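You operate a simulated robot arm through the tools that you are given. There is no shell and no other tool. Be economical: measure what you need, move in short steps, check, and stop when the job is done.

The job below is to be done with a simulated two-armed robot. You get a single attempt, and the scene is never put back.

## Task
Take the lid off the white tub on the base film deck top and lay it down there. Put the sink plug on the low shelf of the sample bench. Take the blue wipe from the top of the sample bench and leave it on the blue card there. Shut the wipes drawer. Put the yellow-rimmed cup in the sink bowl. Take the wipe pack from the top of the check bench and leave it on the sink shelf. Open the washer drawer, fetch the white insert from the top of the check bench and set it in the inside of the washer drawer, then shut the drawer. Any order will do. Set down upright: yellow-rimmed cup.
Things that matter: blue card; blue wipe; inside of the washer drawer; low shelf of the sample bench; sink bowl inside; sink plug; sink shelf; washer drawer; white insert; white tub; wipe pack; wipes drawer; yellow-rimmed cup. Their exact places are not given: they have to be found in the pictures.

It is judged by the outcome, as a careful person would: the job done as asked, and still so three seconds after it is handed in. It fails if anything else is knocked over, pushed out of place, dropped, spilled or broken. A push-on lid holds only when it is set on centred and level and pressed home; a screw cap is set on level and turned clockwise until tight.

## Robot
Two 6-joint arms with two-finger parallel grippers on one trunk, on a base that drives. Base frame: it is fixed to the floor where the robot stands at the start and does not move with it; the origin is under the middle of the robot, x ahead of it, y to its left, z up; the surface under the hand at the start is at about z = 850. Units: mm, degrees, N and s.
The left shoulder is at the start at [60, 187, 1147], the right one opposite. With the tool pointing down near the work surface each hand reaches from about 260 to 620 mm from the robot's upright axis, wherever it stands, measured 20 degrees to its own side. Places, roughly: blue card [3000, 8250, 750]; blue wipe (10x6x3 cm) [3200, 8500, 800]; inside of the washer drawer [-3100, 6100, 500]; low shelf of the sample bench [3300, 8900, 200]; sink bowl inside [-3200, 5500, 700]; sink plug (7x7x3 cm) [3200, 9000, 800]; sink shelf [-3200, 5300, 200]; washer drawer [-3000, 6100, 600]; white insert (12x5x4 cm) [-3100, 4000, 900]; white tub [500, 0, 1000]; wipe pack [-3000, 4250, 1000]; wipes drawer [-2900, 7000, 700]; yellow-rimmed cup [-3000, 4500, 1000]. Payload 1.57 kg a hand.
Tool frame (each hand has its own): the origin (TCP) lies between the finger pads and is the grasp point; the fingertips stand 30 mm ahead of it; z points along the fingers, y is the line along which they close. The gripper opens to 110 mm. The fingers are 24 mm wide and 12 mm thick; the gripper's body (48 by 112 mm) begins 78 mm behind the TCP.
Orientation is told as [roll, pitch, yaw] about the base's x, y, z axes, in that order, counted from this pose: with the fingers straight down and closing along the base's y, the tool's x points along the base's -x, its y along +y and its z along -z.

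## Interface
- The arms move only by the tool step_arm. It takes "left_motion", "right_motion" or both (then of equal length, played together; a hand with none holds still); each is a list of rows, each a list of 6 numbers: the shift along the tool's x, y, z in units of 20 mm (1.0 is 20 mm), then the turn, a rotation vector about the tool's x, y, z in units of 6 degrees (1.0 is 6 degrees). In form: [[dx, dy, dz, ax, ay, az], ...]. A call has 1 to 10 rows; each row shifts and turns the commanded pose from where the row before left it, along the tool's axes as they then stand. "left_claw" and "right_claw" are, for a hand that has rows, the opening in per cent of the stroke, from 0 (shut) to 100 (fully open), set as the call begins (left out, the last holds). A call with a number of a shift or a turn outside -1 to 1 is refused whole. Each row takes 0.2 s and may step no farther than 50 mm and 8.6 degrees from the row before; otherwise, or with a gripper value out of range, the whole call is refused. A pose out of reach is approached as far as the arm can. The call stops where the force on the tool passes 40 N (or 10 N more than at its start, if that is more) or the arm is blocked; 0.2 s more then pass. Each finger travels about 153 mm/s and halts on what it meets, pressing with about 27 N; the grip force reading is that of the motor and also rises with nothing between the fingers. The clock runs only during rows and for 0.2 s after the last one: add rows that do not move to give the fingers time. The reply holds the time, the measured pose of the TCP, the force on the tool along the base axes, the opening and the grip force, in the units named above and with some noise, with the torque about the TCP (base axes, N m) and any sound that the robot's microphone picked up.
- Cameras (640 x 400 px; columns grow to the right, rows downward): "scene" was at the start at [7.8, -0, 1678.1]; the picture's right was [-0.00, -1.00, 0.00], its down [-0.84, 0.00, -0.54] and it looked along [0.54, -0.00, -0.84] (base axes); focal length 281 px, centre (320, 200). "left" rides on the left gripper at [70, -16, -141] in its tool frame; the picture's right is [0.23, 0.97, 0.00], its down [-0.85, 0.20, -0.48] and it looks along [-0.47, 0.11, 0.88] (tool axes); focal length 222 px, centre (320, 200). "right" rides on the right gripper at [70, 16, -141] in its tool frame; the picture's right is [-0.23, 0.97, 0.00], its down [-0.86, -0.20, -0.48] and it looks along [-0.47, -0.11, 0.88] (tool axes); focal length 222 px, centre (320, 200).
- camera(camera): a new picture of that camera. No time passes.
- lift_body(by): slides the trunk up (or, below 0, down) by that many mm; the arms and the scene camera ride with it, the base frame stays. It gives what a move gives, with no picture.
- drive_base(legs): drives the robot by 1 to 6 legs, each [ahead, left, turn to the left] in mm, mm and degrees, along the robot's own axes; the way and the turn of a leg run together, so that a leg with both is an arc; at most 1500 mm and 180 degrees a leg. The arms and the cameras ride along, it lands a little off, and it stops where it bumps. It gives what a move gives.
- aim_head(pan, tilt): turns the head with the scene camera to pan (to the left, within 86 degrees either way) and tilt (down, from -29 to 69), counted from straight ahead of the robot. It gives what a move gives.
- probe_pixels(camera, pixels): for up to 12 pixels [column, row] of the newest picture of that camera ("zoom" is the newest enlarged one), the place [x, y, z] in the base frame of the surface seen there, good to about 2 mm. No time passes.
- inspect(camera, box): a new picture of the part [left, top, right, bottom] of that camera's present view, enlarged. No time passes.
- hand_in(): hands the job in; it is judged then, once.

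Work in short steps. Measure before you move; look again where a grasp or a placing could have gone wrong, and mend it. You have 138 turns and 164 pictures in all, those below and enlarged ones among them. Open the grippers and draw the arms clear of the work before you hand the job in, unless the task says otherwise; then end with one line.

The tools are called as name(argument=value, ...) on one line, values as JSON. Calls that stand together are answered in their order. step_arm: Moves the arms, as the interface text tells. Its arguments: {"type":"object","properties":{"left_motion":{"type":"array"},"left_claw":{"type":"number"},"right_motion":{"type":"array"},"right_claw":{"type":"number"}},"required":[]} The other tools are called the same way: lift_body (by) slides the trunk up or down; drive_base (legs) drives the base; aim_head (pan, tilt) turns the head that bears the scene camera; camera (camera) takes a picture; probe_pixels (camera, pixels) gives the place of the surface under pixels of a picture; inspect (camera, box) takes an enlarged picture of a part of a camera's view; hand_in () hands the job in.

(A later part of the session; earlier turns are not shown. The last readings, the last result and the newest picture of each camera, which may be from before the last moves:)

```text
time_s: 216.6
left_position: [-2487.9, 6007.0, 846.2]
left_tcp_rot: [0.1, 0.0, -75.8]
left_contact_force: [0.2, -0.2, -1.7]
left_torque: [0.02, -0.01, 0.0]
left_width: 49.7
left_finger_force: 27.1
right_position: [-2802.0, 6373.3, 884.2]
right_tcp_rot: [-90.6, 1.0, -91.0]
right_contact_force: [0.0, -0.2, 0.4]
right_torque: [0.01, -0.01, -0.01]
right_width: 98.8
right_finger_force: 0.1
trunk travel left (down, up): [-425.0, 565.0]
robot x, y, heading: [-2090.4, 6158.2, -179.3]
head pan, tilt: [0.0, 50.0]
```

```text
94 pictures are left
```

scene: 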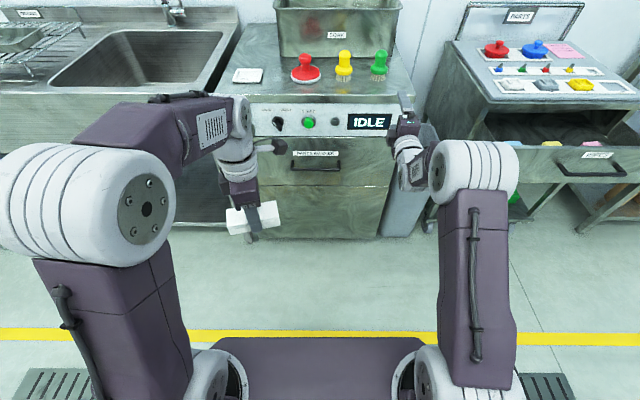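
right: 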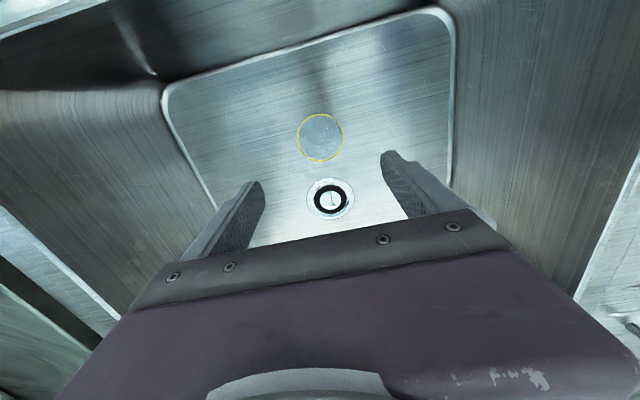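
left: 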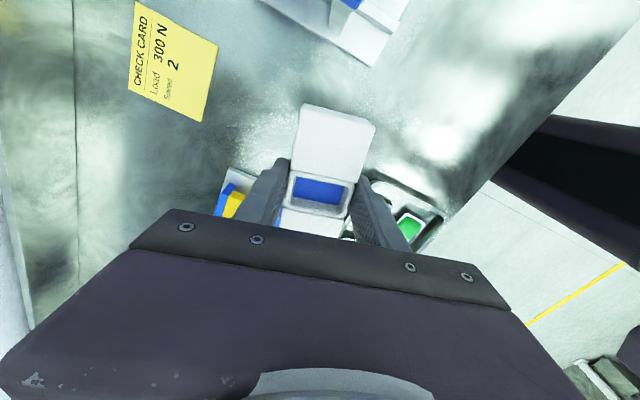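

The right hand points forward. I back off 150 mm and shift 250 mm left to line it up with the handle, then lower it toward z≈635.

drive_base(legs=[[-150, 0, 0], [0, 250, -0.4]])

step_arm(right_motion=[[0, 1, -0.5, 0, 0, 0], [0, 1, -0.5, 0, 0, 0], [0, 1, -0.5, 0, 0, 0], [0, 1, -0.5, 0, 0, 0], [0, 1, 0, 0, 0, 0], [0, 1, 0, 0, 0, 0], [0, 1, 0, 0, 0, 0], [0, 1, 0, 0, 0, 0], [0, 1, 0, 0, 0, 0], [0, 1, 0, 0, 0, 0]], right_claw=60)

camera(camera="scene")

```text
time_s: 219.4
left_position: [-2337.4, 5758.3, 845.8]
left_tcp_rot: [-0.1, 0.0, -76.2]
left_contact_force: [0.5, -0.2, -3.3]
left_torque: [0.05, -0.02, -0.03]
left_width: 49.7
left_finger_force: 26.9
right_position: [-2649.5, 6127.0, 883.9]
right_tcp_rot: [-90.6, 1.2, -91.4]
right_contact_force: [-0.4, -0.1, 0.1]
right_torque: [0.01, -0.02, -0.02]
right_width: 99.2
right_finger_force: 0.1
trunk travel left (down, up): [-425.0, 565.0]
robot x, y, heading: [-1946.6, 5905.1, -179.7]
head pan, tilt: [0.0, 50.0]
```

```text
time_s: 221.6
left_position: [-2337.6, 5758.1, 844.9]
left_tcp_rot: [-0.1, 0.0, -76.2]
left_contact_force: [0.6, -0.5, -1.9]
left_torque: [0.02, 0.05, -0.03]
left_width: 49.3
left_finger_force: 26.5
right_position: [-2704.6, 6135.1, 730.8]
right_tcp_rot: [-90.5, 0.9, -91.4]
right_contact_force: [0.0, -0.5, -0.4]
right_torque: [0.04, 0.0, 0.01]
right_width: 65.9
right_finger_force: 0.0
right hand out of reach, approached as far as the arm can: row 1, 2, 3, 4, 5, 6, 7, 8, 10
trunk travel left (down, up): [-425.0, 565.0]
robot x, y, heading: [-1944.6, 5903.5, -180.2]
head pan, tilt: [0.0, 50.0]
```

```text
93 pictures are left
```

scene: 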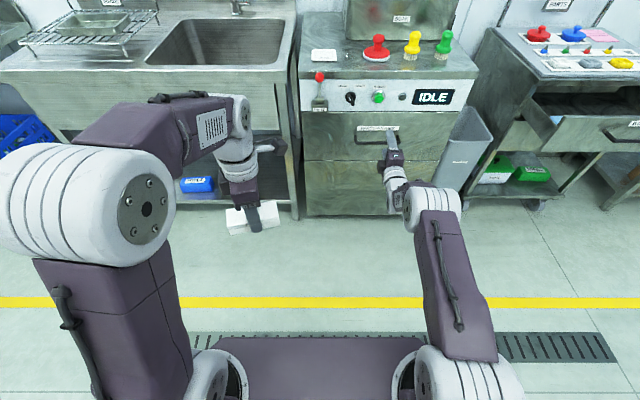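

The arm is stretched level with the handle direction. I use the trunk for height (-97 mm → z≈634), then look before driving in.

lift_body(by=-97)

camera(camera="scene")

camera(camera="right")

```text
time_s: 222.9
left_position: [-2338.4, 5760.7, 748.8]
left_tcp_rot: [0.0, 0.0, -76.1]
left_contact_force: [0.3, 0.4, -2.2]
left_torque: [0.03, -0.01, 0.01]
left_width: 49.4
left_finger_force: 27.3
right_position: [-2705.8, 6135.0, 632.9]
right_tcp_rot: [-90.5, 1.2, -91.5]
right_contact_force: [0.4, -0.1, -0.4]
right_torque: [0.04, -0.01, 0.03]
right_width: 66.1
right_finger_force: 0.1
trunk travel left (down, up): [-328.0, 662.0]
robot x, y, heading: [-1945.2, 5903.6, -180.1]
head pan, tilt: [0.0, 50.0]
```

```text
92 pictures are left
```

scene: 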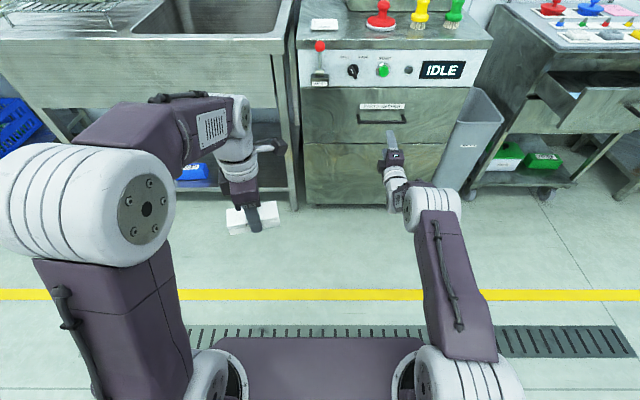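

```text
91 pictures are left
```

right: 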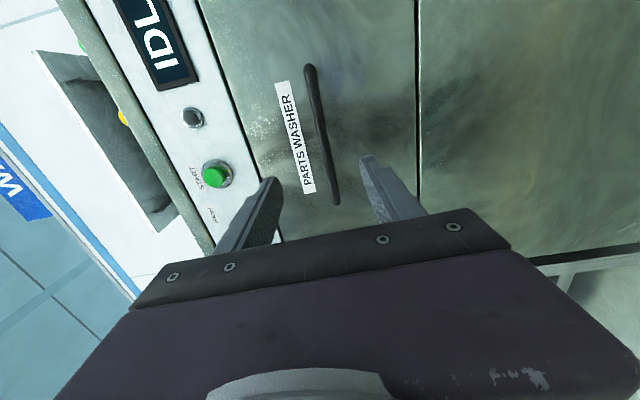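

The handle lies centred between the fingers (col 322 at row 143). I measure it precisely.

probe_pixels(camera="right", pixels=[[322, 143], [316, 110], [330, 180], [309, 72], [336, 202], [360, 120]])

```text
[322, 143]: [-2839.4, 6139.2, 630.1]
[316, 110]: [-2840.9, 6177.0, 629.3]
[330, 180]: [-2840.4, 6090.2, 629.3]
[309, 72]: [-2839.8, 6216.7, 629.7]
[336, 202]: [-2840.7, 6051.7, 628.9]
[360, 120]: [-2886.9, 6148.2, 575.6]
```

Bar front is x≈-2840, z≈630. I drive forward 140 mm.

drive_base(legs=[[140, 0, 0]])

camera(camera="right")

```text
time_s: 224.2
left_position: [-2480.0, 5759.1, 748.7]
left_tcp_rot: [0.1, 0.1, -76.2]
left_contact_force: [-0.8, 0.3, -1.8]
left_torque: [-0.02, 0.03, -0.03]
left_width: 49.5
left_finger_force: 26.7
right_position: [-2847.5, 6134.7, 632.2]
right_tcp_rot: [-90.4, 1.0, -91.3]
right_contact_force: [0.7, 0.0, 0.7]
right_torque: [0.02, 0.02, -0.01]
right_width: 66.0
right_finger_force: 0.1
trunk travel left (down, up): [-328.0, 662.0]
robot x, y, heading: [-2083.4, 5905.2, -179.8]
head pan, tilt: [0.0, 50.0]
```

```text
90 pictures are left
```

right: 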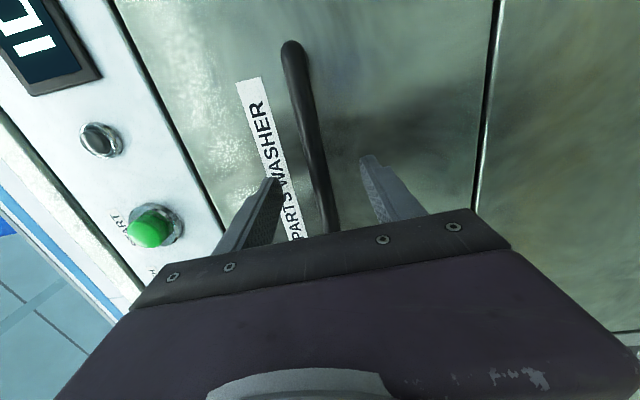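

The bar is between the fingers. I close on it and then drive back to open the drawer.

step_arm(right_motion=[[0, 0, 0, 0, 0, 0], [0, 0, 0, 0, 0, 0], [0, 0, 0, 0, 0, 0]], right_claw=0)

drive_base(legs=[[-120, 0, 0]])

camera(camera="scene")

```text
time_s: 225.0
left_position: [-2480.8, 5760.0, 748.1]
left_tcp_rot: [0.1, -0.1, -76.2]
left_contact_force: [-0.3, -0.1, -2.3]
left_torque: [0.02, 0.0, 0.01]
left_width: 49.5
left_finger_force: 27.2
right_position: [-2846.8, 6135.3, 629.2]
right_tcp_rot: [-90.1, 0.9, -91.3]
right_contact_force: [8.7, -2.6, -12.7]
right_torque: [-0.8, -0.07, -0.14]
right_width: 14.2
right_finger_force: 30.2
trunk travel left (down, up): [-328.0, 662.0]
robot x, y, heading: [-2083.8, 5907.1, -180.0]
head pan, tilt: [0.0, 50.0]
```

```text
time_s: 226.3
left_position: [-2360.7, 5759.2, 748.5]
left_tcp_rot: [0.1, -0.1, -76.2]
left_contact_force: [-0.2, -0.4, -2.1]
left_torque: [0.01, 0.0, 0.02]
left_width: 49.5
left_finger_force: 27.3
right_position: [-2728.5, 6135.0, 630.4]
right_tcp_rot: [-90.1, 1.0, -91.3]
right_contact_force: [2.0, -2.4, -18.3]
right_torque: [-0.77, -0.08, -0.01]
right_width: 14.3
right_finger_force: 30.6
trunk travel left (down, up): [-328.0, 662.0]
robot x, y, heading: [-1963.0, 5906.1, -180.1]
head pan, tilt: [0.0, 50.0]
```

```text
89 pictures are left
```

scene: 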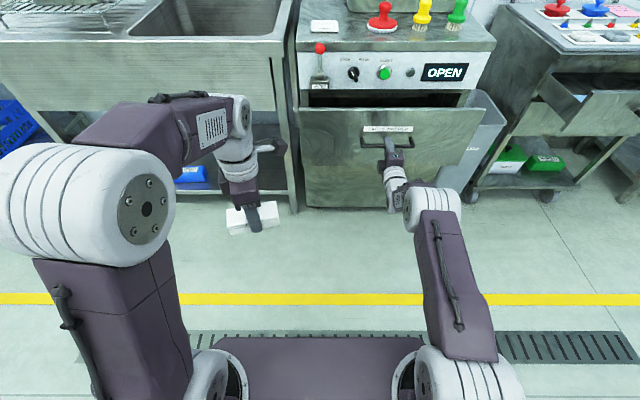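

The drawer is opening. I pull another 130 mm.

drive_base(legs=[[-130, 0, 0]])

camera(camera="scene")

```text
time_s: 227.5
left_position: [-2231.1, 5759.1, 749.5]
left_tcp_rot: [0.1, -0.1, -76.2]
left_contact_force: [0.6, -0.3, -2.0]
left_torque: [0.04, 0.02, 0.0]
left_width: 49.6
left_finger_force: 26.9
right_position: [-2595.8, 6134.7, 630.0]
right_tcp_rot: [-90.1, 1.0, -91.3]
right_contact_force: [2.5, -1.0, -11.2]
right_torque: [-0.73, -0.06, -0.07]
right_width: 13.9
right_finger_force: 30.5
trunk travel left (down, up): [-328.0, 662.0]
robot x, y, heading: [-1835.3, 5909.2, -179.8]
head pan, tilt: [0.0, 50.0]
```

```text
88 pictures are left
```

scene: 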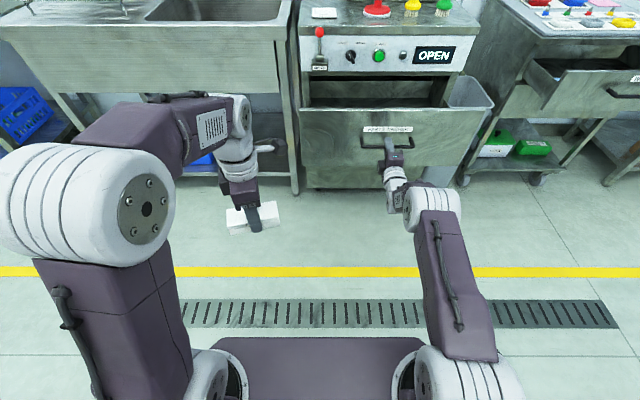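

The drawer is open 250 mm. I release the handle, back off 150 mm and raise the trunk 300 mm.

step_arm(right_motion=[[0, 0, 0, 0, 0, 0], [0, 0, 0, 0, 0, 0], [0, 0, 0, 0, 0, 0]], right_claw=70)

drive_base(legs=[[-150, 0, 0]])

lift_body(by=300)

step_arm(right_motion=[[0, 0, 0, -1, 0, 0], [0, 0, 0, -1, 0, 0], [0, 0, 0, -1, 0, 0], [0, 0, 0, -1, 0, 0], [0, 0, 0, -1, 0, 0], [0, 0, 0, -1, 0, 0], [0, 0, 0, -1, 0, 0], [0, 0, 0, -1, 0, 0], [0, 0, 0, -1, 0, 0], [0, 0, 0, -1, 0, 0]])

camera(camera="scene")

```text
time_s: 228.3
left_position: [-2228.5, 5759.5, 748.2]
left_tcp_rot: [-0.1, 0.0, -76.2]
left_contact_force: [-0.9, 0.5, -2.0]
left_torque: [0.03, -0.02, 0.0]
left_width: 50.0
left_finger_force: 27.3
right_position: [-2596.1, 6134.2, 630.7]
right_tcp_rot: [-90.2, 1.1, -91.4]
right_contact_force: [1.1, 0.4, 0.1]
right_torque: [-0.04, -0.02, 0.01]
right_width: 77.0
right_finger_force: 0.1
trunk travel left (down, up): [-328.0, 662.0]
robot x, y, heading: [-1834.3, 5907.0, -180.3]
head pan, tilt: [0.0, 50.0]
```

```text
time_s: 229.7
left_position: [-2076.9, 5758.7, 749.8]
left_tcp_rot: [0.0, 0.1, -76.2]
left_contact_force: [0.5, -0.3, -2.5]
left_torque: [0.02, 0.04, 0.01]
left_width: 49.4
left_finger_force: 27.4
right_position: [-2443.8, 6134.2, 631.4]
right_tcp_rot: [-90.2, 1.0, -91.2]
right_contact_force: [1.1, 1.1, 1.5]
right_torque: [0.02, -0.02, -0.01]
right_width: 77.3
right_finger_force: 0.1
trunk travel left (down, up): [-328.0, 662.0]
robot x, y, heading: [-1683.2, 5904.5, -179.8]
head pan, tilt: [0.0, 50.0]
```

```text
time_s: 232.7
left_position: [-2077.7, 5758.7, 1049.1]
left_tcp_rot: [0.0, 0.1, -76.1]
left_contact_force: [-0.5, -0.3, -2.3]
left_torque: [0.0, -0.01, 0.02]
left_width: 49.6
left_finger_force: 26.9
right_position: [-2444.2, 6133.1, 930.5]
right_tcp_rot: [-90.3, 1.1, -91.2]
right_contact_force: [-0.5, 0.9, 0.0]
right_torque: [-0.01, 0.01, -0.01]
right_width: 76.8
right_finger_force: 0.1
trunk travel left (down, up): [-628.0, 362.0]
robot x, y, heading: [-1684.9, 5905.8, -179.9]
head pan, tilt: [0.0, 50.0]
```

```text
time_s: 234.9
left_position: [-2078.3, 5758.8, 1049.7]
left_tcp_rot: [0.0, 0.0, -76.2]
left_contact_force: [0.0, -0.1, -1.5]
left_torque: [0.01, 0.04, -0.01]
left_width: 49.5
left_finger_force: 27.5
right_position: [-2402.8, 6131.4, 928.9]
right_tcp_rot: [-30.2, 1.1, -91.1]
right_contact_force: [0.4, -0.4, 1.4]
right_torque: [0.01, 0.03, -0.01]
right_width: 76.8
right_finger_force: 0.0
right hand out of reach, approached as far as the arm can: row 6, 9, 10
trunk travel left (down, up): [-628.0, 362.0]
robot x, y, heading: [-1682.1, 5904.7, -179.7]
head pan, tilt: [0.0, 50.0]
```

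```text
87 pictures are left
```

scene: 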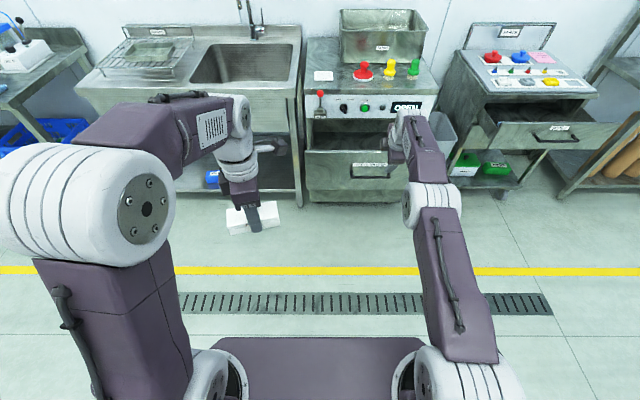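

I finish turning the hand down, then lower it and pull it in to bend the elbow.

step_arm(right_motion=[[0, 0.3, 0, -1, 0, 0], [0, 0.3, 0, -1, 0, 0], [0, 0.3, 0, -1, 0, 0], [0, 0.3, 0, -1, 0, 0], [0, 0.3, 0, -1, 0, 0], [0, 0.5, 0.7, 0, 0, 0], [0, 0.5, 0.7, 0, 0, 0], [0, 1, 0.7, 0, 0, 0], [0, 1, 0.5, 0, 0, 0], [0, 1, 0, 0, 0, 0]])

step_arm(right_motion=[[0, 1, 0, 0, 0, 0], [0, 1, 0, 0, 0, 0], [0, 1, 0, 0, 0, 0], [0, 1, 0, 0, 0, 0], [0, 1, 0, 0, 0, 0]])

```text
time_s: 237.1
left_position: [-2077.7, 5759.0, 1049.8]
left_tcp_rot: [0.0, 0.0, -76.1]
left_contact_force: [-0.8, 0.4, -1.5]
left_torque: [0.01, 0.0, -0.01]
left_width: 49.6
left_finger_force: 26.8
right_position: [-2216.9, 6125.5, 859.1]
right_tcp_rot: [-3.1, 1.1, -91.3]
right_contact_force: [0.4, -0.2, 0.1]
right_torque: [-0.02, 0.04, 0.02]
right_width: 77.0
right_finger_force: 0.1
right hand out of reach, approached as far as the arm can: row 1, 2, 3, 4, 5
trunk travel left (down, up): [-628.0, 362.0]
robot x, y, heading: [-1685.7, 5903.0, -179.5]
head pan, tilt: [0.0, 50.0]
```

```text
time_s: 238.3
left_position: [-2077.9, 5758.8, 1050.1]
left_tcp_rot: [0.0, 0.0, -76.1]
left_contact_force: [-0.1, 0.5, -1.7]
left_torque: [0.02, 0.0, -0.04]
left_width: 49.5
left_finger_force: 26.9
right_position: [-2116.9, 6124.1, 852.6]
right_tcp_rot: [-3.2, 1.2, -91.2]
right_contact_force: [0.0, 0.2, 0.6]
right_torque: [0.0, 0.02, 0.01]
right_width: 77.2
right_finger_force: 0.0
trunk travel left (down, up): [-628.0, 362.0]
robot x, y, heading: [-1682.0, 5905.8, -179.8]
head pan, tilt: [0.0, 50.0]
```

The elbow is bent now. I tuck the right hand in and up, and drive to line the left hand up with the drawer.

step_arm(right_motion=[[0, 1, -1, 0, 0, 0], [0, 1, -1, 0, 0, 0], [0, 1, -1, 0, 0, 0], [0, 1, -1, 0, 0, 0], [0, 1, -1, 0, 0, 0], [0, 0, -1, 0, 0, 0], [0, 0, -1, 0, 0, 0], [0, 0, -1, 0, 0, 0]])

drive_base(legs=[[0, -370, 0], [450, 0, -0.2]])

camera(camera="scene")

```text
time_s: 240.1
left_position: [-2078.4, 5758.6, 1048.8]
left_tcp_rot: [0.0, 0.0, -76.1]
left_contact_force: [0.0, -0.1, -3.1]
left_torque: [0.02, -0.05, 0.0]
left_width: 49.7
left_finger_force: 26.8
right_position: [-2009.2, 6118.6, 1006.6]
right_tcp_rot: [-3.2, 1.1, -91.2]
right_contact_force: [0.4, 0.1, 0.4]
right_torque: [-0.02, 0.03, -0.02]
right_width: 76.8
right_finger_force: 0.2
trunk travel left (down, up): [-628.0, 362.0]
robot x, y, heading: [-1683.6, 5905.6, -180.1]
head pan, tilt: [0.0, 50.0]
```

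```text
time_s: 244.8
left_position: [-2524.9, 6133.5, 1049.5]
left_tcp_rot: [-0.1, 0.0, -76.4]
left_contact_force: [0.7, -0.7, -1.7]
left_torque: [-0.03, 0.02, -0.02]
left_width: 49.5
left_finger_force: 26.4
right_position: [-2456.0, 6492.2, 1005.8]
right_tcp_rot: [-3.2, 1.2, -91.6]
right_contact_force: [-1.1, 0.0, 0.1]
right_torque: [0.0, 0.01, -0.02]
right_width: 77.2
right_finger_force: 0.1
trunk travel left (down, up): [-628.0, 362.0]
robot x, y, heading: [-2127.5, 6279.0, 179.6]
head pan, tilt: [0.0, 50.0]
```

```text
86 pictures are left
```

scene: 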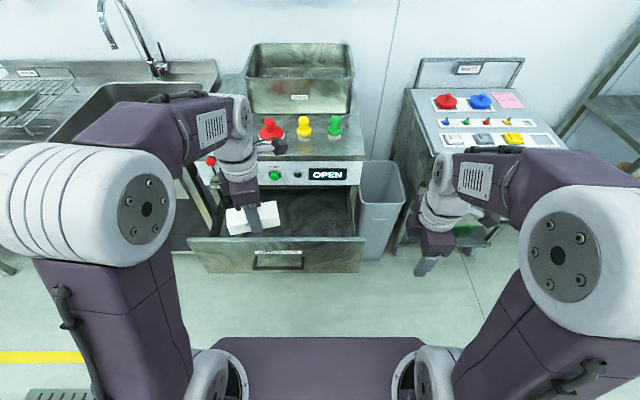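

I enlarge and probe the drawer inside.

inspect(camera="scene", box=[170, 160, 380, 290])

probe_pixels(camera="scene", pixels=[[200, 238], [355, 238], [320, 230], [320, 210], [290, 228], [340, 200], [215, 225], [345, 225], [300, 245], [300, 195]])

camera(camera="left")

```text
3.05 times, centred on (275, 225) of scene
```

zoom: 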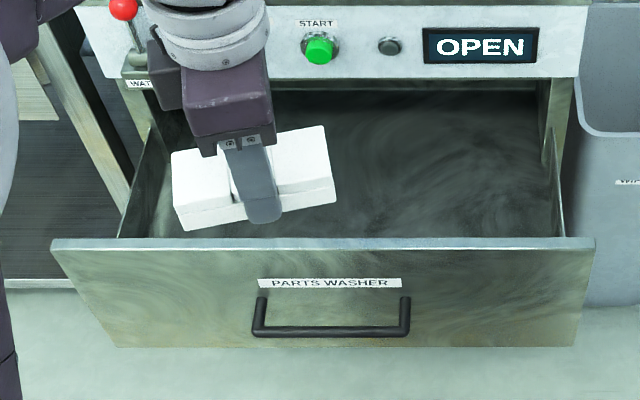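

```text
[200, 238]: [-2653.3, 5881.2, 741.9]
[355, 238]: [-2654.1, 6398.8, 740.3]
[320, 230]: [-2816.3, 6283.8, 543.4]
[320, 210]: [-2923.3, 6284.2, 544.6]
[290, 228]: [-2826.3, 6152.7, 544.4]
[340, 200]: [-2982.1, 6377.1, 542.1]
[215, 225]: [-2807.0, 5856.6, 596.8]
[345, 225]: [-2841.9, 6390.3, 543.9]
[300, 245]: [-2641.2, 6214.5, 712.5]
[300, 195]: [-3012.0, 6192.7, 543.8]
```

```text
84 pictures are left
```

left: 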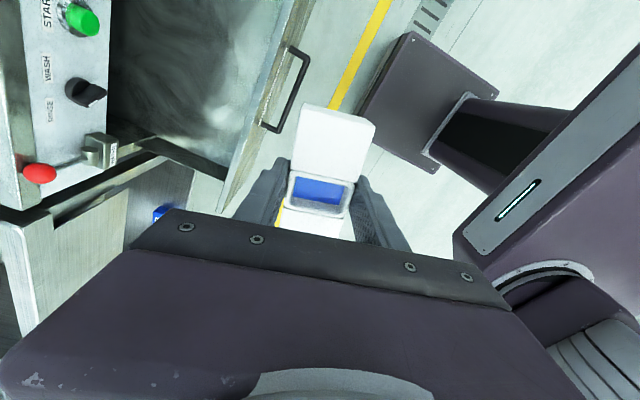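

Drawer floor z≈544, front panel x≈-2650, machine face x≈-2892. I move up so the insert is over the middle (x≈-2773).

drive_base(legs=[[150, 0, 0.3]])

step_arm(left_motion=[[0.235, -0.972, 0, 0, 0, 0], [0.235, -0.972, 0, 0, 0, 0], [0.235, -0.972, 0, 0, 0, 0], [0.235, -0.972, 0, 0, 0, 0], [0.235, -0.972, 0, 0, 0, 0], [0, 0, 0, 0, 0, 0]])

lift_body(by=-150)

camera(camera="scene")

camera(camera="left")

```text
time_s: 246.2
left_position: [-2672.7, 6131.1, 1049.8]
left_tcp_rot: [0.0, 0.0, -76.1]
left_contact_force: [0.2, -0.1, -2.8]
left_torque: [-0.01, 0.0, 0.03]
left_width: 49.6
left_finger_force: 26.9
right_position: [-2604.1, 6490.5, 1006.7]
right_tcp_rot: [-3.1, 1.0, -91.4]
right_contact_force: [0.6, -0.1, 1.2]
right_torque: [-0.01, 0.01, -0.01]
right_width: 76.9
right_finger_force: 0.1
trunk travel left (down, up): [-628.0, 362.0]
robot x, y, heading: [-2276.6, 6279.3, -180.0]
head pan, tilt: [0.0, 50.0]
```

```text
time_s: 247.6
left_position: [-2772.1, 6131.7, 1049.7]
left_tcp_rot: [0.0, -0.1, -76.1]
left_contact_force: [-0.1, 0.3, -2.4]
left_torque: [0.03, 0.01, 0.01]
left_width: 49.7
left_finger_force: 26.9
right_position: [-2606.3, 6490.9, 1006.4]
right_tcp_rot: [-3.2, 1.2, -91.3]
right_contact_force: [-0.5, -0.8, 0.8]
right_torque: [0.03, 0.0, -0.05]
right_width: 76.9
right_finger_force: 0.2
trunk travel left (down, up): [-628.0, 362.0]
robot x, y, heading: [-2279.5, 6279.5, -180.2]
head pan, tilt: [0.0, 50.0]
```

```text
time_s: 249.3
left_position: [-2773.5, 6132.0, 898.6]
left_tcp_rot: [-0.1, 0.0, -76.1]
left_contact_force: [0.1, -0.2, -1.8]
left_torque: [0.01, -0.03, 0.0]
left_width: 49.6
left_finger_force: 27.3
right_position: [-2605.2, 6489.8, 856.1]
right_tcp_rot: [-3.2, 1.2, -91.2]
right_contact_force: [-0.2, 0.3, -0.4]
right_torque: [0.0, 0.03, -0.03]
right_width: 76.8
right_finger_force: 0.0
trunk travel left (down, up): [-478.0, 512.0]
robot x, y, heading: [-2283.1, 6277.2, -179.9]
head pan, tilt: [0.0, 50.0]
```

```text
83 pictures are left
```

scene: 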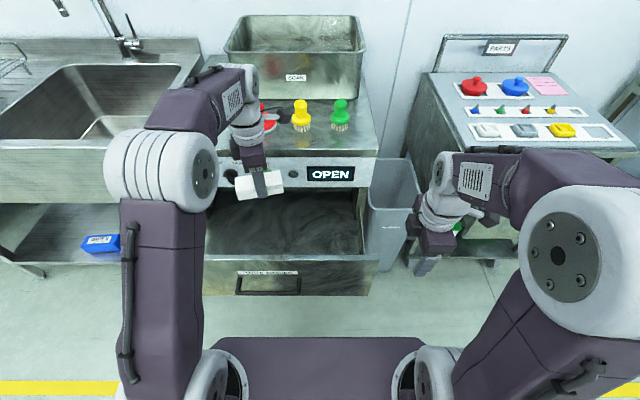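

```text
82 pictures are left
```

left: 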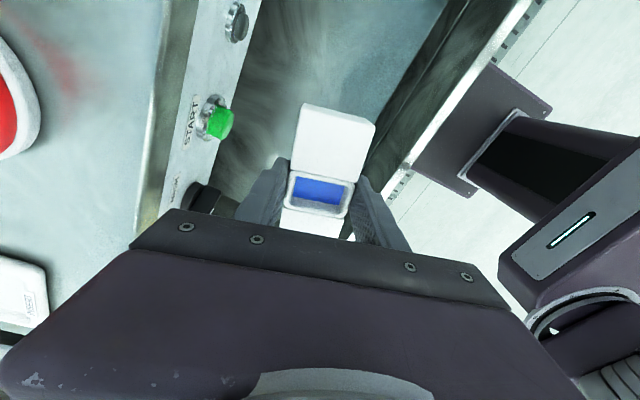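

Clear of the panel buttons. I lower the insert 200 mm, then look.

step_arm(left_motion=[[0, 0, 1, 0, 0, 0], [0, 0, 1, 0, 0, 0], [0, 0, 1, 0, 0, 0], [0, 0, 1, 0, 0, 0], [0, 0, 1, 0, 0, 0], [0, 0, 1, 0, 0, 0], [0, 0, 1, 0, 0, 0], [0, 0, 1, 0, 0, 0], [0, 0, 1, 0, 0, 0], [0, 0, 1, 0, 0, 0]])

camera(camera="scene")

camera(camera="left")

```text
time_s: 251.5
left_position: [-2774.6, 6131.9, 699.2]
left_tcp_rot: [0.1, 0.0, -76.1]
left_contact_force: [-0.8, 0.1, -2.9]
left_torque: [0.01, 0.03, -0.01]
left_width: 49.7
left_finger_force: 26.8
right_position: [-2605.1, 6491.1, 857.7]
right_tcp_rot: [-3.2, 1.1, -91.3]
right_contact_force: [-0.2, 0.5, -0.2]
right_torque: [-0.01, 0.0, -0.03]
right_width: 77.1
right_finger_force: 0.0
trunk travel left (down, up): [-478.0, 512.0]
robot x, y, heading: [-2279.5, 6281.4, -180.0]
head pan, tilt: [0.0, 50.0]
```

```text
81 pictures are left
```

scene: 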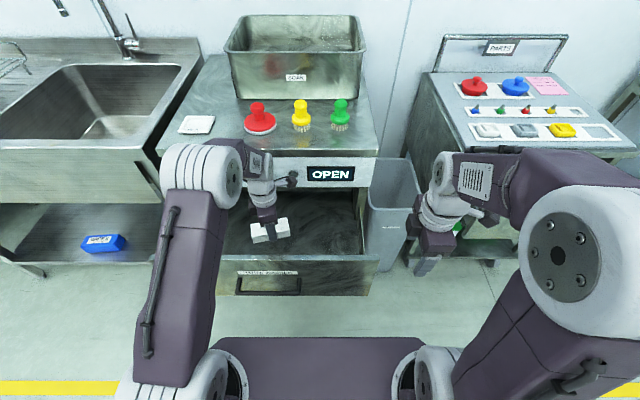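

```text
80 pictures are left
```

left: 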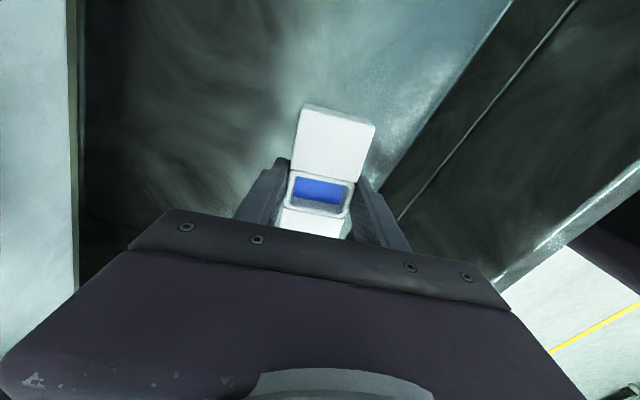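

Going fine. I continue down to ~592, then slowly to contact.

step_arm(left_motion=[[0, 0, 1, 0, 0, 0], [0, 0, 1, 0, 0, 0], [0, 0, 1, 0, 0, 0], [0, 0, 1, 0, 0, 0], [0, 0, 1, 0, 0, 0], [0, 0, 0.4, 0, 0, 0], [0, 0, 0, 0, 0, 0]])

step_arm(left_motion=[[0, 0, 0.15, 0, 0, 0], [0, 0, 0.15, 0, 0, 0], [0, 0, 0.1, 0, 0, 0]])

step_arm(left_motion=[[0, 0, 0.1, 0, 0, 0], [0, 0, 0.08, 0, 0, 0]])

```text
time_s: 253.1
left_position: [-2774.3, 6132.0, 591.4]
left_tcp_rot: [0.0, 0.1, -76.1]
left_contact_force: [0.7, 0.1, -2.2]
left_torque: [0.03, 0.02, 0.0]
left_width: 49.4
left_finger_force: 27.2
right_position: [-2605.5, 6490.8, 855.1]
right_tcp_rot: [-3.2, 1.0, -91.3]
right_contact_force: [-0.2, -1.0, 0.8]
right_torque: [0.0, -0.01, -0.02]
right_width: 77.0
right_finger_force: 0.0
trunk travel left (down, up): [-478.0, 512.0]
robot x, y, heading: [-2277.0, 6277.4, -179.6]
head pan, tilt: [0.0, 50.0]
```

```text
time_s: 253.9
left_position: [-2772.8, 6131.5, 583.3]
left_tcp_rot: [0.1, 0.0, -76.1]
left_contact_force: [0.3, 0.0, -1.8]
left_torque: [0.01, 0.05, -0.02]
left_width: 49.6
left_finger_force: 26.9
right_position: [-2605.4, 6489.9, 855.5]
right_tcp_rot: [-3.2, 1.1, -91.2]
right_contact_force: [0.1, -0.6, 0.0]
right_torque: [-0.01, -0.02, 0.02]
right_width: 76.8
right_finger_force: 0.1
trunk travel left (down, up): [-478.0, 512.0]
robot x, y, heading: [-2277.5, 6277.2, -179.8]
head pan, tilt: [0.0, 50.0]
```

```text
time_s: 254.5
left_position: [-2772.7, 6131.8, 582.2]
left_tcp_rot: [-0.1, 0.1, -76.2]
left_contact_force: [1.0, -1.1, 11.9]
left_torque: [-0.44, -0.49, -0.01]
left_width: 49.7
left_finger_force: 26.7
right_position: [-2604.8, 6491.7, 857.1]
right_tcp_rot: [-3.3, 1.0, -91.4]
right_contact_force: [-0.2, -0.6, -0.5]
right_torque: [-0.02, 0.0, 0.03]
right_width: 77.2
right_finger_force: 0.0
trunk travel left (down, up): [-478.0, 512.0]
robot x, y, heading: [-2280.7, 6278.4, -179.7]
head pan, tilt: [0.0, 50.0]
```

Contact. I open the left hand and lift straight out.

step_arm(left_motion=[[0, 0, 0, 0, 0, 0], [0, 0, 0, 0, 0, 0], [0, 0, 0, 0, 0, 0]], left_claw=80)

step_arm(left_motion=[[0, 0, -0.5, 0, 0, 0], [0, 0, -1, 0, 0, 0], [0, 0, -1, 0, 0, 0], [0, 0, -1, 0, 0, 0], [0, 0, -1, 0, 0, 0], [0, 0, -1, 0, 0, 0], [0, 0, -1, 0, 0, 0], [0, 0, -1, 0, 0, 0], [0, 0, -1, 0, 0, 0], [0, 0, -1, 0, 0, 0]])

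lift_body(by=130)

camera(camera="left")

camera(camera="scene")

```text
time_s: 255.3
left_position: [-2773.4, 6131.6, 580.2]
left_tcp_rot: [0.0, -0.1, -76.1]
left_contact_force: [0.3, 0.1, -0.7]
left_torque: [-0.02, -0.02, 0.06]
left_width: 88.2
left_finger_force: 0.0
right_position: [-2604.1, 6491.0, 855.7]
right_tcp_rot: [-3.3, 1.1, -91.3]
right_contact_force: [-0.2, -0.1, -0.1]
right_torque: [-0.02, -0.02, 0.03]
right_width: 77.4
right_finger_force: 0.1
trunk travel left (down, up): [-478.0, 512.0]
robot x, y, heading: [-2274.8, 6279.3, -179.8]
head pan, tilt: [0.0, 50.0]
```

```text
time_s: 257.5
left_position: [-2773.6, 6130.3, 770.3]
left_tcp_rot: [0.0, -0.1, -76.1]
left_contact_force: [-0.1, 0.7, -0.7]
left_torque: [-0.03, 0.0, 0.02]
left_width: 88.1
left_finger_force: 0.0
right_position: [-2606.4, 6489.6, 856.0]
right_tcp_rot: [-3.2, 1.0, -91.3]
right_contact_force: [0.5, 0.1, 0.2]
right_torque: [-0.01, 0.01, -0.03]
right_width: 77.0
right_finger_force: 0.1
trunk travel left (down, up): [-478.0, 512.0]
robot x, y, heading: [-2278.9, 6280.5, -180.3]
head pan, tilt: [0.0, 50.0]
```

```text
time_s: 259.1
left_position: [-2774.5, 6131.0, 900.0]
left_tcp_rot: [0.0, 0.0, -76.0]
left_contact_force: [-0.5, 0.4, -0.2]
left_torque: [-0.03, -0.01, -0.03]
left_width: 87.8
left_finger_force: 0.0
right_position: [-2605.6, 6491.1, 985.5]
right_tcp_rot: [-3.2, 1.1, -91.3]
right_contact_force: [0.4, 0.7, -0.1]
right_torque: [0.0, 0.03, 0.02]
right_width: 77.0
right_finger_force: 0.2
trunk travel left (down, up): [-608.0, 382.0]
robot x, y, heading: [-2275.8, 6280.6, -180.2]
head pan, tilt: [0.0, 50.0]
```

```text
79 pictures are left
```

left: 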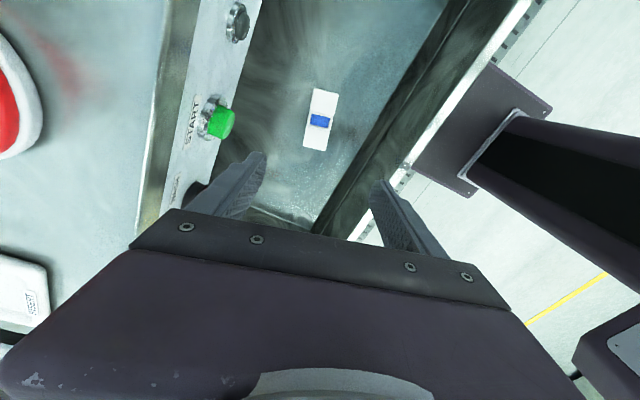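

```text
78 pictures are left
```

scene: 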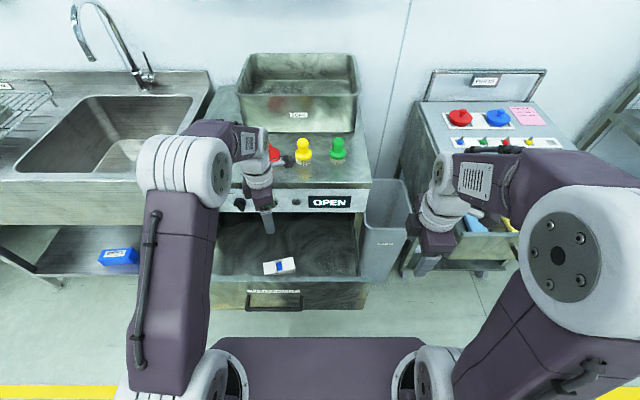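

The insert lies in the drawer. I back off 250 mm, close the left hand and tilt it 45° forward to push the drawer front shut with the fingertips.

drive_base(legs=[[-250, 0, 0]])

step_arm(left_motion=[[0, 0, 0, 1, 0, 0], [0, 0, 0, 1, 0, 0], [0, 0, 0, 1, 0, 0], [0, 0, 0, 1, 0, 0], [0, 0, 0, 1, 0, 0], [0, 0, 0, 1, 0, 0], [0, 0, 0, 1, 0, 0], [0, 0, 0, 0.5, 0, 0], [0, 0, 0, 0, 0, 0]], left_claw=0)

lift_body(by=-190)

camera(camera="scene")

```text
time_s: 260.9
left_position: [-2527.7, 6132.7, 900.6]
left_tcp_rot: [0.0, 0.0, -76.2]
left_contact_force: [0.1, 0.0, -0.5]
left_torque: [0.0, 0.0, 0.01]
left_width: 88.0
left_finger_force: 0.0
right_position: [-2359.2, 6492.2, 985.4]
right_tcp_rot: [-3.1, 1.1, -91.3]
right_contact_force: [0.0, -0.1, -0.4]
right_torque: [0.0, 0.03, 0.01]
right_width: 77.1
right_finger_force: 0.0
trunk travel left (down, up): [-608.0, 382.0]
robot x, y, heading: [-2031.5, 6274.8, -179.8]
head pan, tilt: [0.0, 50.0]
```

```text
time_s: 262.9
left_position: [-2605.8, 6113.8, 1015.5]
left_tcp_rot: [-44.1, -0.2, -76.3]
left_contact_force: [-0.6, 0.4, -0.8]
left_torque: [-0.07, 0.0, -0.02]
left_width: 0.0
left_finger_force: 21.5
left hand out of reach, approached as far as the arm can: row 5, 6, 7, 8
right_position: [-2359.4, 6490.6, 985.8]
right_tcp_rot: [-3.2, 1.0, -91.3]
right_contact_force: [0.2, -0.7, -0.3]
right_torque: [-0.02, 0.01, 0.02]
right_width: 76.9
right_finger_force: 0.0
trunk travel left (down, up): [-608.0, 382.0]
robot x, y, heading: [-2031.5, 6277.6, -179.8]
head pan, tilt: [0.0, 50.0]
```

```text
time_s: 265.0
left_position: [-2604.7, 6114.2, 826.9]
left_tcp_rot: [-44.1, -0.1, -76.3]
left_contact_force: [0.3, 0.7, 0.2]
left_torque: [0.01, 0.01, 0.02]
left_width: 0.0
left_finger_force: 21.6
right_position: [-2357.5, 6490.6, 797.5]
right_tcp_rot: [-3.2, 1.1, -91.3]
right_contact_force: [-0.3, -0.1, -0.5]
right_torque: [0.0, -0.01, -0.01]
right_width: 77.0
right_finger_force: 0.0
trunk travel left (down, up): [-418.0, 572.0]
robot x, y, heading: [-2031.8, 6275.7, -180.1]
head pan, tilt: [0.0, 50.0]
```

```text
77 pictures are left
```

scene: 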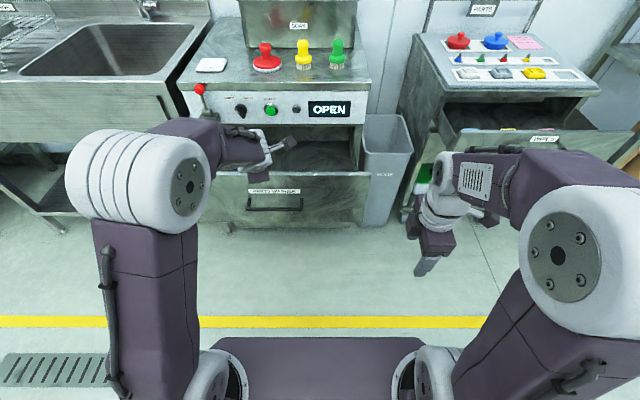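

Fingers tilted forward. I back off 80 mm and lower the trunk 110 mm so the tips face the drawer front above the handle.

drive_base(legs=[[-80, 0, 0]])

lift_body(by=-110)

inspect(camera="scene", box=[160, 80, 400, 260])

```text
time_s: 266.0
left_position: [-2523.6, 6113.6, 826.5]
left_tcp_rot: [-44.1, -0.1, -76.3]
left_contact_force: [0.0, 0.3, 0.0]
left_torque: [0.01, -0.01, -0.03]
left_width: 0.0
left_finger_force: 21.4
right_position: [-2276.8, 6491.3, 796.0]
right_tcp_rot: [-3.3, 0.9, -91.3]
right_contact_force: [-0.1, -0.9, 0.2]
right_torque: [-0.01, 0.03, 0.0]
right_width: 76.9
right_finger_force: 0.0
trunk travel left (down, up): [-418.0, 572.0]
robot x, y, heading: [-1954.1, 6279.3, -180.0]
head pan, tilt: [0.0, 50.0]
```

```text
time_s: 267.5
left_position: [-2524.8, 6114.7, 715.9]
left_tcp_rot: [-44.2, -0.1, -76.3]
left_contact_force: [-0.1, 0.3, 0.0]
left_torque: [0.0, 0.01, -0.01]
left_width: 0.1
left_finger_force: 21.0
right_position: [-2277.2, 6490.5, 686.3]
right_tcp_rot: [-3.2, 0.9, -91.3]
right_contact_force: [0.4, -0.4, -0.3]
right_torque: [0.0, 0.04, 0.01]
right_width: 76.9
right_finger_force: 0.1
trunk travel left (down, up): [-308.0, 682.0]
robot x, y, heading: [-1952.9, 6277.5, -180.0]
head pan, tilt: [0.0, 50.0]
```

```text
2.22 times, centred on (280, 170) of scene
```

zoom: 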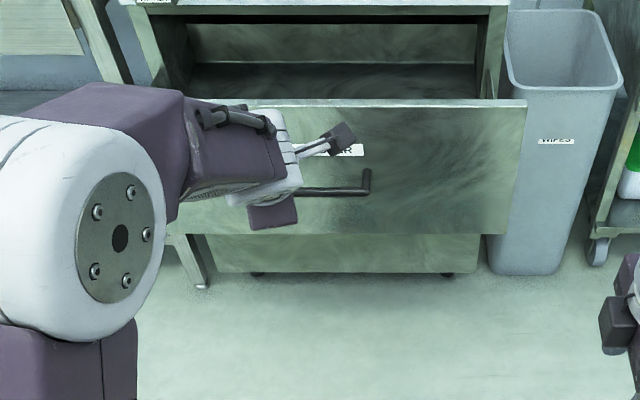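

Tips are at z≈695, above the handle. I drive forward 320 mm, pushing the drawer.

drive_base(legs=[[320, 0, 0]])

camera(camera="scene")

```text
time_s: 269.6
left_position: [-2842.5, 6112.4, 715.7]
left_tcp_rot: [-44.0, -0.1, -76.2]
left_contact_force: [0.4, -0.7, 0.1]
left_torque: [0.04, -0.03, 0.03]
left_width: 0.0
left_finger_force: 21.8
right_position: [-2597.1, 6490.6, 685.9]
right_tcp_rot: [-3.1, 0.9, -91.2]
right_contact_force: [-0.3, -0.3, -0.8]
right_torque: [0.0, 0.0, 0.0]
right_width: 77.1
right_finger_force: 0.2
trunk travel left (down, up): [-308.0, 682.0]
robot x, y, heading: [-2271.2, 6277.4, -180.0]
head pan, tilt: [0.0, 50.0]
```

```text
75 pictures are left
```

scene: 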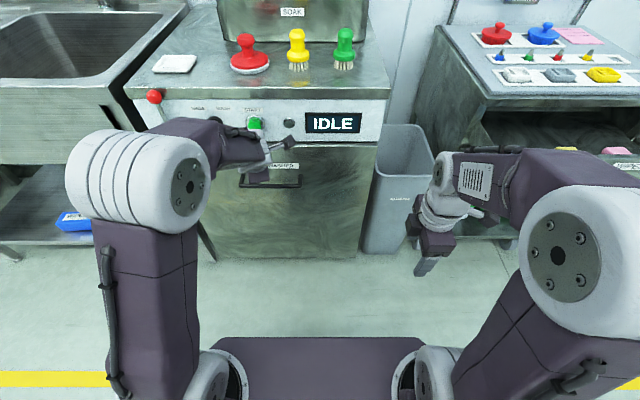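

The display reads IDLE, so the drawer seems shut. I check the drawer face's position.

probe_pixels(camera="scene", pixels=[[330, 165], [350, 180], [230, 175], [330, 225], [250, 230], [290, 124], [360, 160]])

```text
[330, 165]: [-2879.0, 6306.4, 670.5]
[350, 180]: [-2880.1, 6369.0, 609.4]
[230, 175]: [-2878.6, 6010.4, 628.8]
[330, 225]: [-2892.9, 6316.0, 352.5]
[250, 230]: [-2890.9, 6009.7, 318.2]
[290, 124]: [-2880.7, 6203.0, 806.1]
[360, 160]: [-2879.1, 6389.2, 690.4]
```

The face is at x≈-2879, against -2891 when fully shut. I push 16 mm more.

drive_base(legs=[[16, 0, 0]])

camera(camera="scene")

probe_pixels(camera="scene", pixels=[[330, 165], [350, 180], [230, 175], [330, 225], [250, 230], [210, 160], [360, 155]])

```text
time_s: 270.4
left_position: [-2859.1, 6112.6, 714.8]
left_tcp_rot: [-44.0, 0.0, -76.3]
left_contact_force: [-0.7, 0.1, 0.1]
left_torque: [0.0, -0.03, -0.02]
left_width: 0.0
left_finger_force: 21.5
right_position: [-2613.9, 6489.9, 683.5]
right_tcp_rot: [-3.2, 1.0, -91.2]
right_contact_force: [0.4, -1.1, -0.7]
right_torque: [-0.01, 0.0, 0.0]
right_width: 76.9
right_finger_force: 0.1
trunk travel left (down, up): [-308.0, 682.0]
robot x, y, heading: [-2286.2, 6275.1, -179.8]
head pan, tilt: [0.0, 50.0]
```

```text
74 pictures are left
```

scene: 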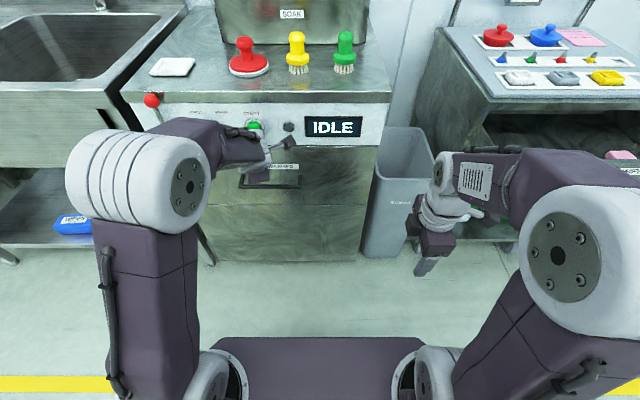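

```text
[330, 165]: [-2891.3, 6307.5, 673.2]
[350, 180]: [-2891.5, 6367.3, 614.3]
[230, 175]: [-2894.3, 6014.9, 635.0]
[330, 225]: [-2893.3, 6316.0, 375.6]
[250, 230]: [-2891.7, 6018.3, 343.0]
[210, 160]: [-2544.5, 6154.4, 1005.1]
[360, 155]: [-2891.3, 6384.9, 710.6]
```

The washer drawer is flush (x≈-2892). Next the wipes drawer on the parts cart: back off and move right to see it.

drive_base(legs=[[-400, 0, -0.2], [0, -720, 0]])

camera(camera="scene")

```text
time_s: 276.4
left_position: [-2459.0, 6837.7, 714.7]
left_tcp_rot: [-44.1, 0.0, -75.9]
left_contact_force: [-0.3, -1.2, 0.6]
left_torque: [-0.01, 0.02, -0.02]
left_width: 0.2
left_finger_force: 21.2
right_position: [-2215.3, 7217.2, 685.8]
right_tcp_rot: [-3.2, 1.0, -90.8]
right_contact_force: [0.1, 1.5, 0.7]
right_torque: [0.0, -0.01, 0.04]
right_width: 77.4
right_finger_force: 0.1
trunk travel left (down, up): [-308.0, 682.0]
robot x, y, heading: [-1890.0, 7006.6, -179.7]
head pan, tilt: [0.0, 50.0]
```

```text
73 pictures are left
```

scene: 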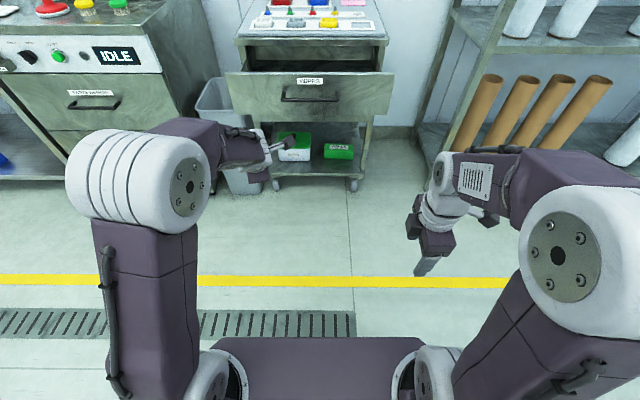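

inspect(camera="scene", box=[210, 20, 410, 180])

probe_pixels(camera="scene", pixels=[[240, 90], [380, 95], [310, 110], [340, 85], [310, 98], [310, 68], [310, 41], [270, 60], [360, 60], [365, 130], [280, 110]])

```text
2.50 times, centred on (310, 100) of scene
```

zoom: 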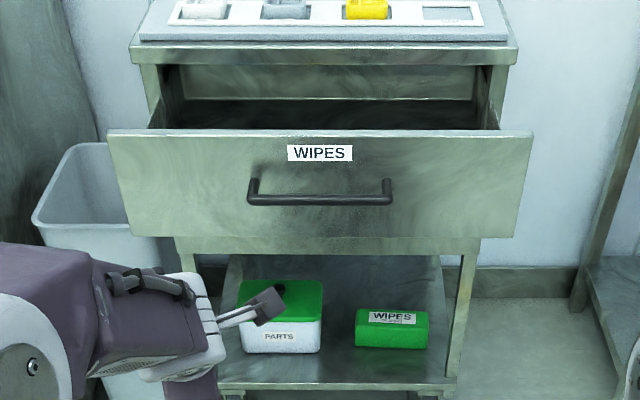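

```text
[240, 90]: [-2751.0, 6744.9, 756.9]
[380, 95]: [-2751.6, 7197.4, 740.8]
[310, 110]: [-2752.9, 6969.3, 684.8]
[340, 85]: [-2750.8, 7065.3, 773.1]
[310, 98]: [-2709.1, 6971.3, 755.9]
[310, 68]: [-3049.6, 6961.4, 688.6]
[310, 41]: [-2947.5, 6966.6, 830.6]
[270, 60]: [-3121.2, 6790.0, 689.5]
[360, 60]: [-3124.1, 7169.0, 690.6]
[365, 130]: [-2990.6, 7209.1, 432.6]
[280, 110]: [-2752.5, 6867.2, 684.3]
```

I probe the drawer front's top edge, cart top edge and cart frame to know the closed position.

probe_pixels(camera="zoom", pixels=[[320, 133], [320, 139], [320, 153], [320, 198], [320, 55], [320, 42], [160, 100], [495, 95], [320, 245], [150, 75], [505, 80]])

```text
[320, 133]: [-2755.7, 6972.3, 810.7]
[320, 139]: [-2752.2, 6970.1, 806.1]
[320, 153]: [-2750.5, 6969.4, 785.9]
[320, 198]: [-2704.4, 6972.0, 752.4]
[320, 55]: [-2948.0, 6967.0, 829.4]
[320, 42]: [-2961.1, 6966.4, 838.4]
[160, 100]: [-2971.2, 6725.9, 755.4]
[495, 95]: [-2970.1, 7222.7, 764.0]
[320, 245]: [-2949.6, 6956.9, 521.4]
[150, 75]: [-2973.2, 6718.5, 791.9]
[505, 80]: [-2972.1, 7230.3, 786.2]
```

Closed the face should be near x≈-2952. I raise the tips to z≈785 (above the handle at 752), shift right 132 mm, and drive forward 400 mm.

lift_body(by=91)

drive_base(legs=[[0, -132, 0], [260, 0, 0]])

camera(camera="scene")

```text
time_s: 277.7
left_position: [-2460.3, 6839.1, 805.7]
left_tcp_rot: [-44.2, -0.1, -76.0]
left_contact_force: [0.4, -0.1, 0.4]
left_torque: [0.03, 0.01, -0.03]
left_width: 0.0
left_finger_force: 21.9
right_position: [-2215.4, 7217.0, 777.3]
right_tcp_rot: [-3.2, 1.0, -91.0]
right_contact_force: [0.2, 0.4, 0.2]
right_torque: [0.01, 0.05, 0.01]
right_width: 77.1
right_finger_force: 0.2
trunk travel left (down, up): [-399.0, 591.0]
robot x, y, heading: [-1887.3, 7010.3, -179.6]
head pan, tilt: [0.0, 50.0]
```

```text
time_s: 280.4
left_position: [-2718.9, 6966.0, 805.8]
left_tcp_rot: [-43.9, -0.1, -75.9]
left_contact_force: [-1.6, 0.3, -0.3]
left_torque: [0.01, -0.02, 0.0]
left_width: 0.1
left_finger_force: 20.8
right_position: [-2475.5, 7346.6, 775.3]
right_tcp_rot: [-3.1, 0.9, -90.8]
right_contact_force: [-0.1, 1.2, -1.3]
right_torque: [0.0, -0.04, 0.0]
right_width: 77.1
right_finger_force: 0.0
trunk travel left (down, up): [-399.0, 591.0]
robot x, y, heading: [-2147.1, 7134.5, -179.5]
head pan, tilt: [0.0, 50.0]
```

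```text
71 pictures are left
```

scene: 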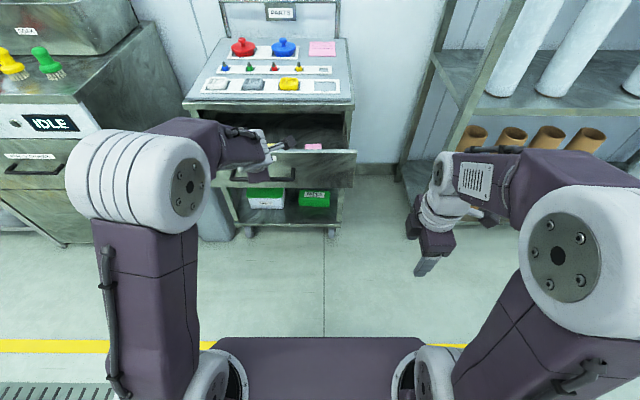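

Fingers are just in front of the drawer. I push 195 mm.

drive_base(legs=[[195, 0, 0]])

camera(camera="scene")

inspect(camera="scene", box=[160, 80, 400, 260])

```text
time_s: 282.0
left_position: [-2911.9, 6963.1, 805.5]
left_tcp_rot: [-44.0, -0.1, -75.9]
left_contact_force: [0.0, 1.3, -0.6]
left_torque: [0.0, 0.01, 0.02]
left_width: 0.0
left_finger_force: 21.7
right_position: [-2668.8, 7343.7, 777.4]
right_tcp_rot: [-3.0, 1.1, -90.8]
right_contact_force: [-0.3, -0.2, -0.4]
right_torque: [-0.04, 0.0, -0.02]
right_width: 76.9
right_finger_force: 0.1
trunk travel left (down, up): [-399.0, 591.0]
robot x, y, heading: [-2344.0, 7133.9, -179.4]
head pan, tilt: [0.0, 50.0]
```

```text
70 pictures are left
```

scene: 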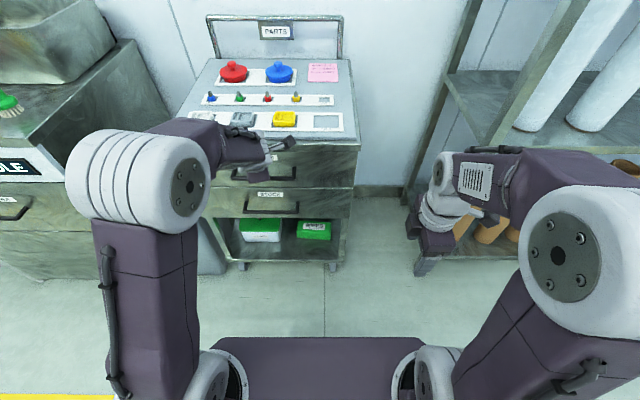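

```text
2.22 times, centred on (280, 170) of scene
```

zoom: 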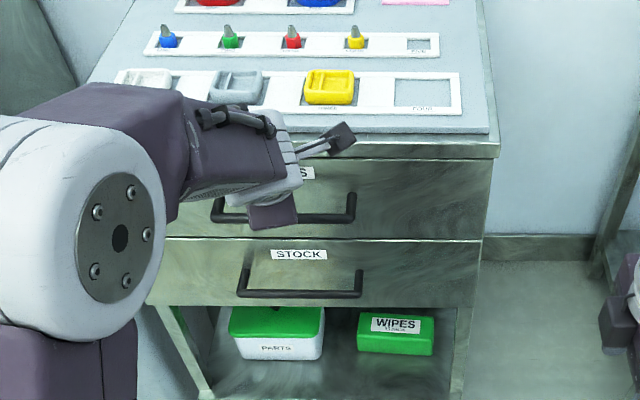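

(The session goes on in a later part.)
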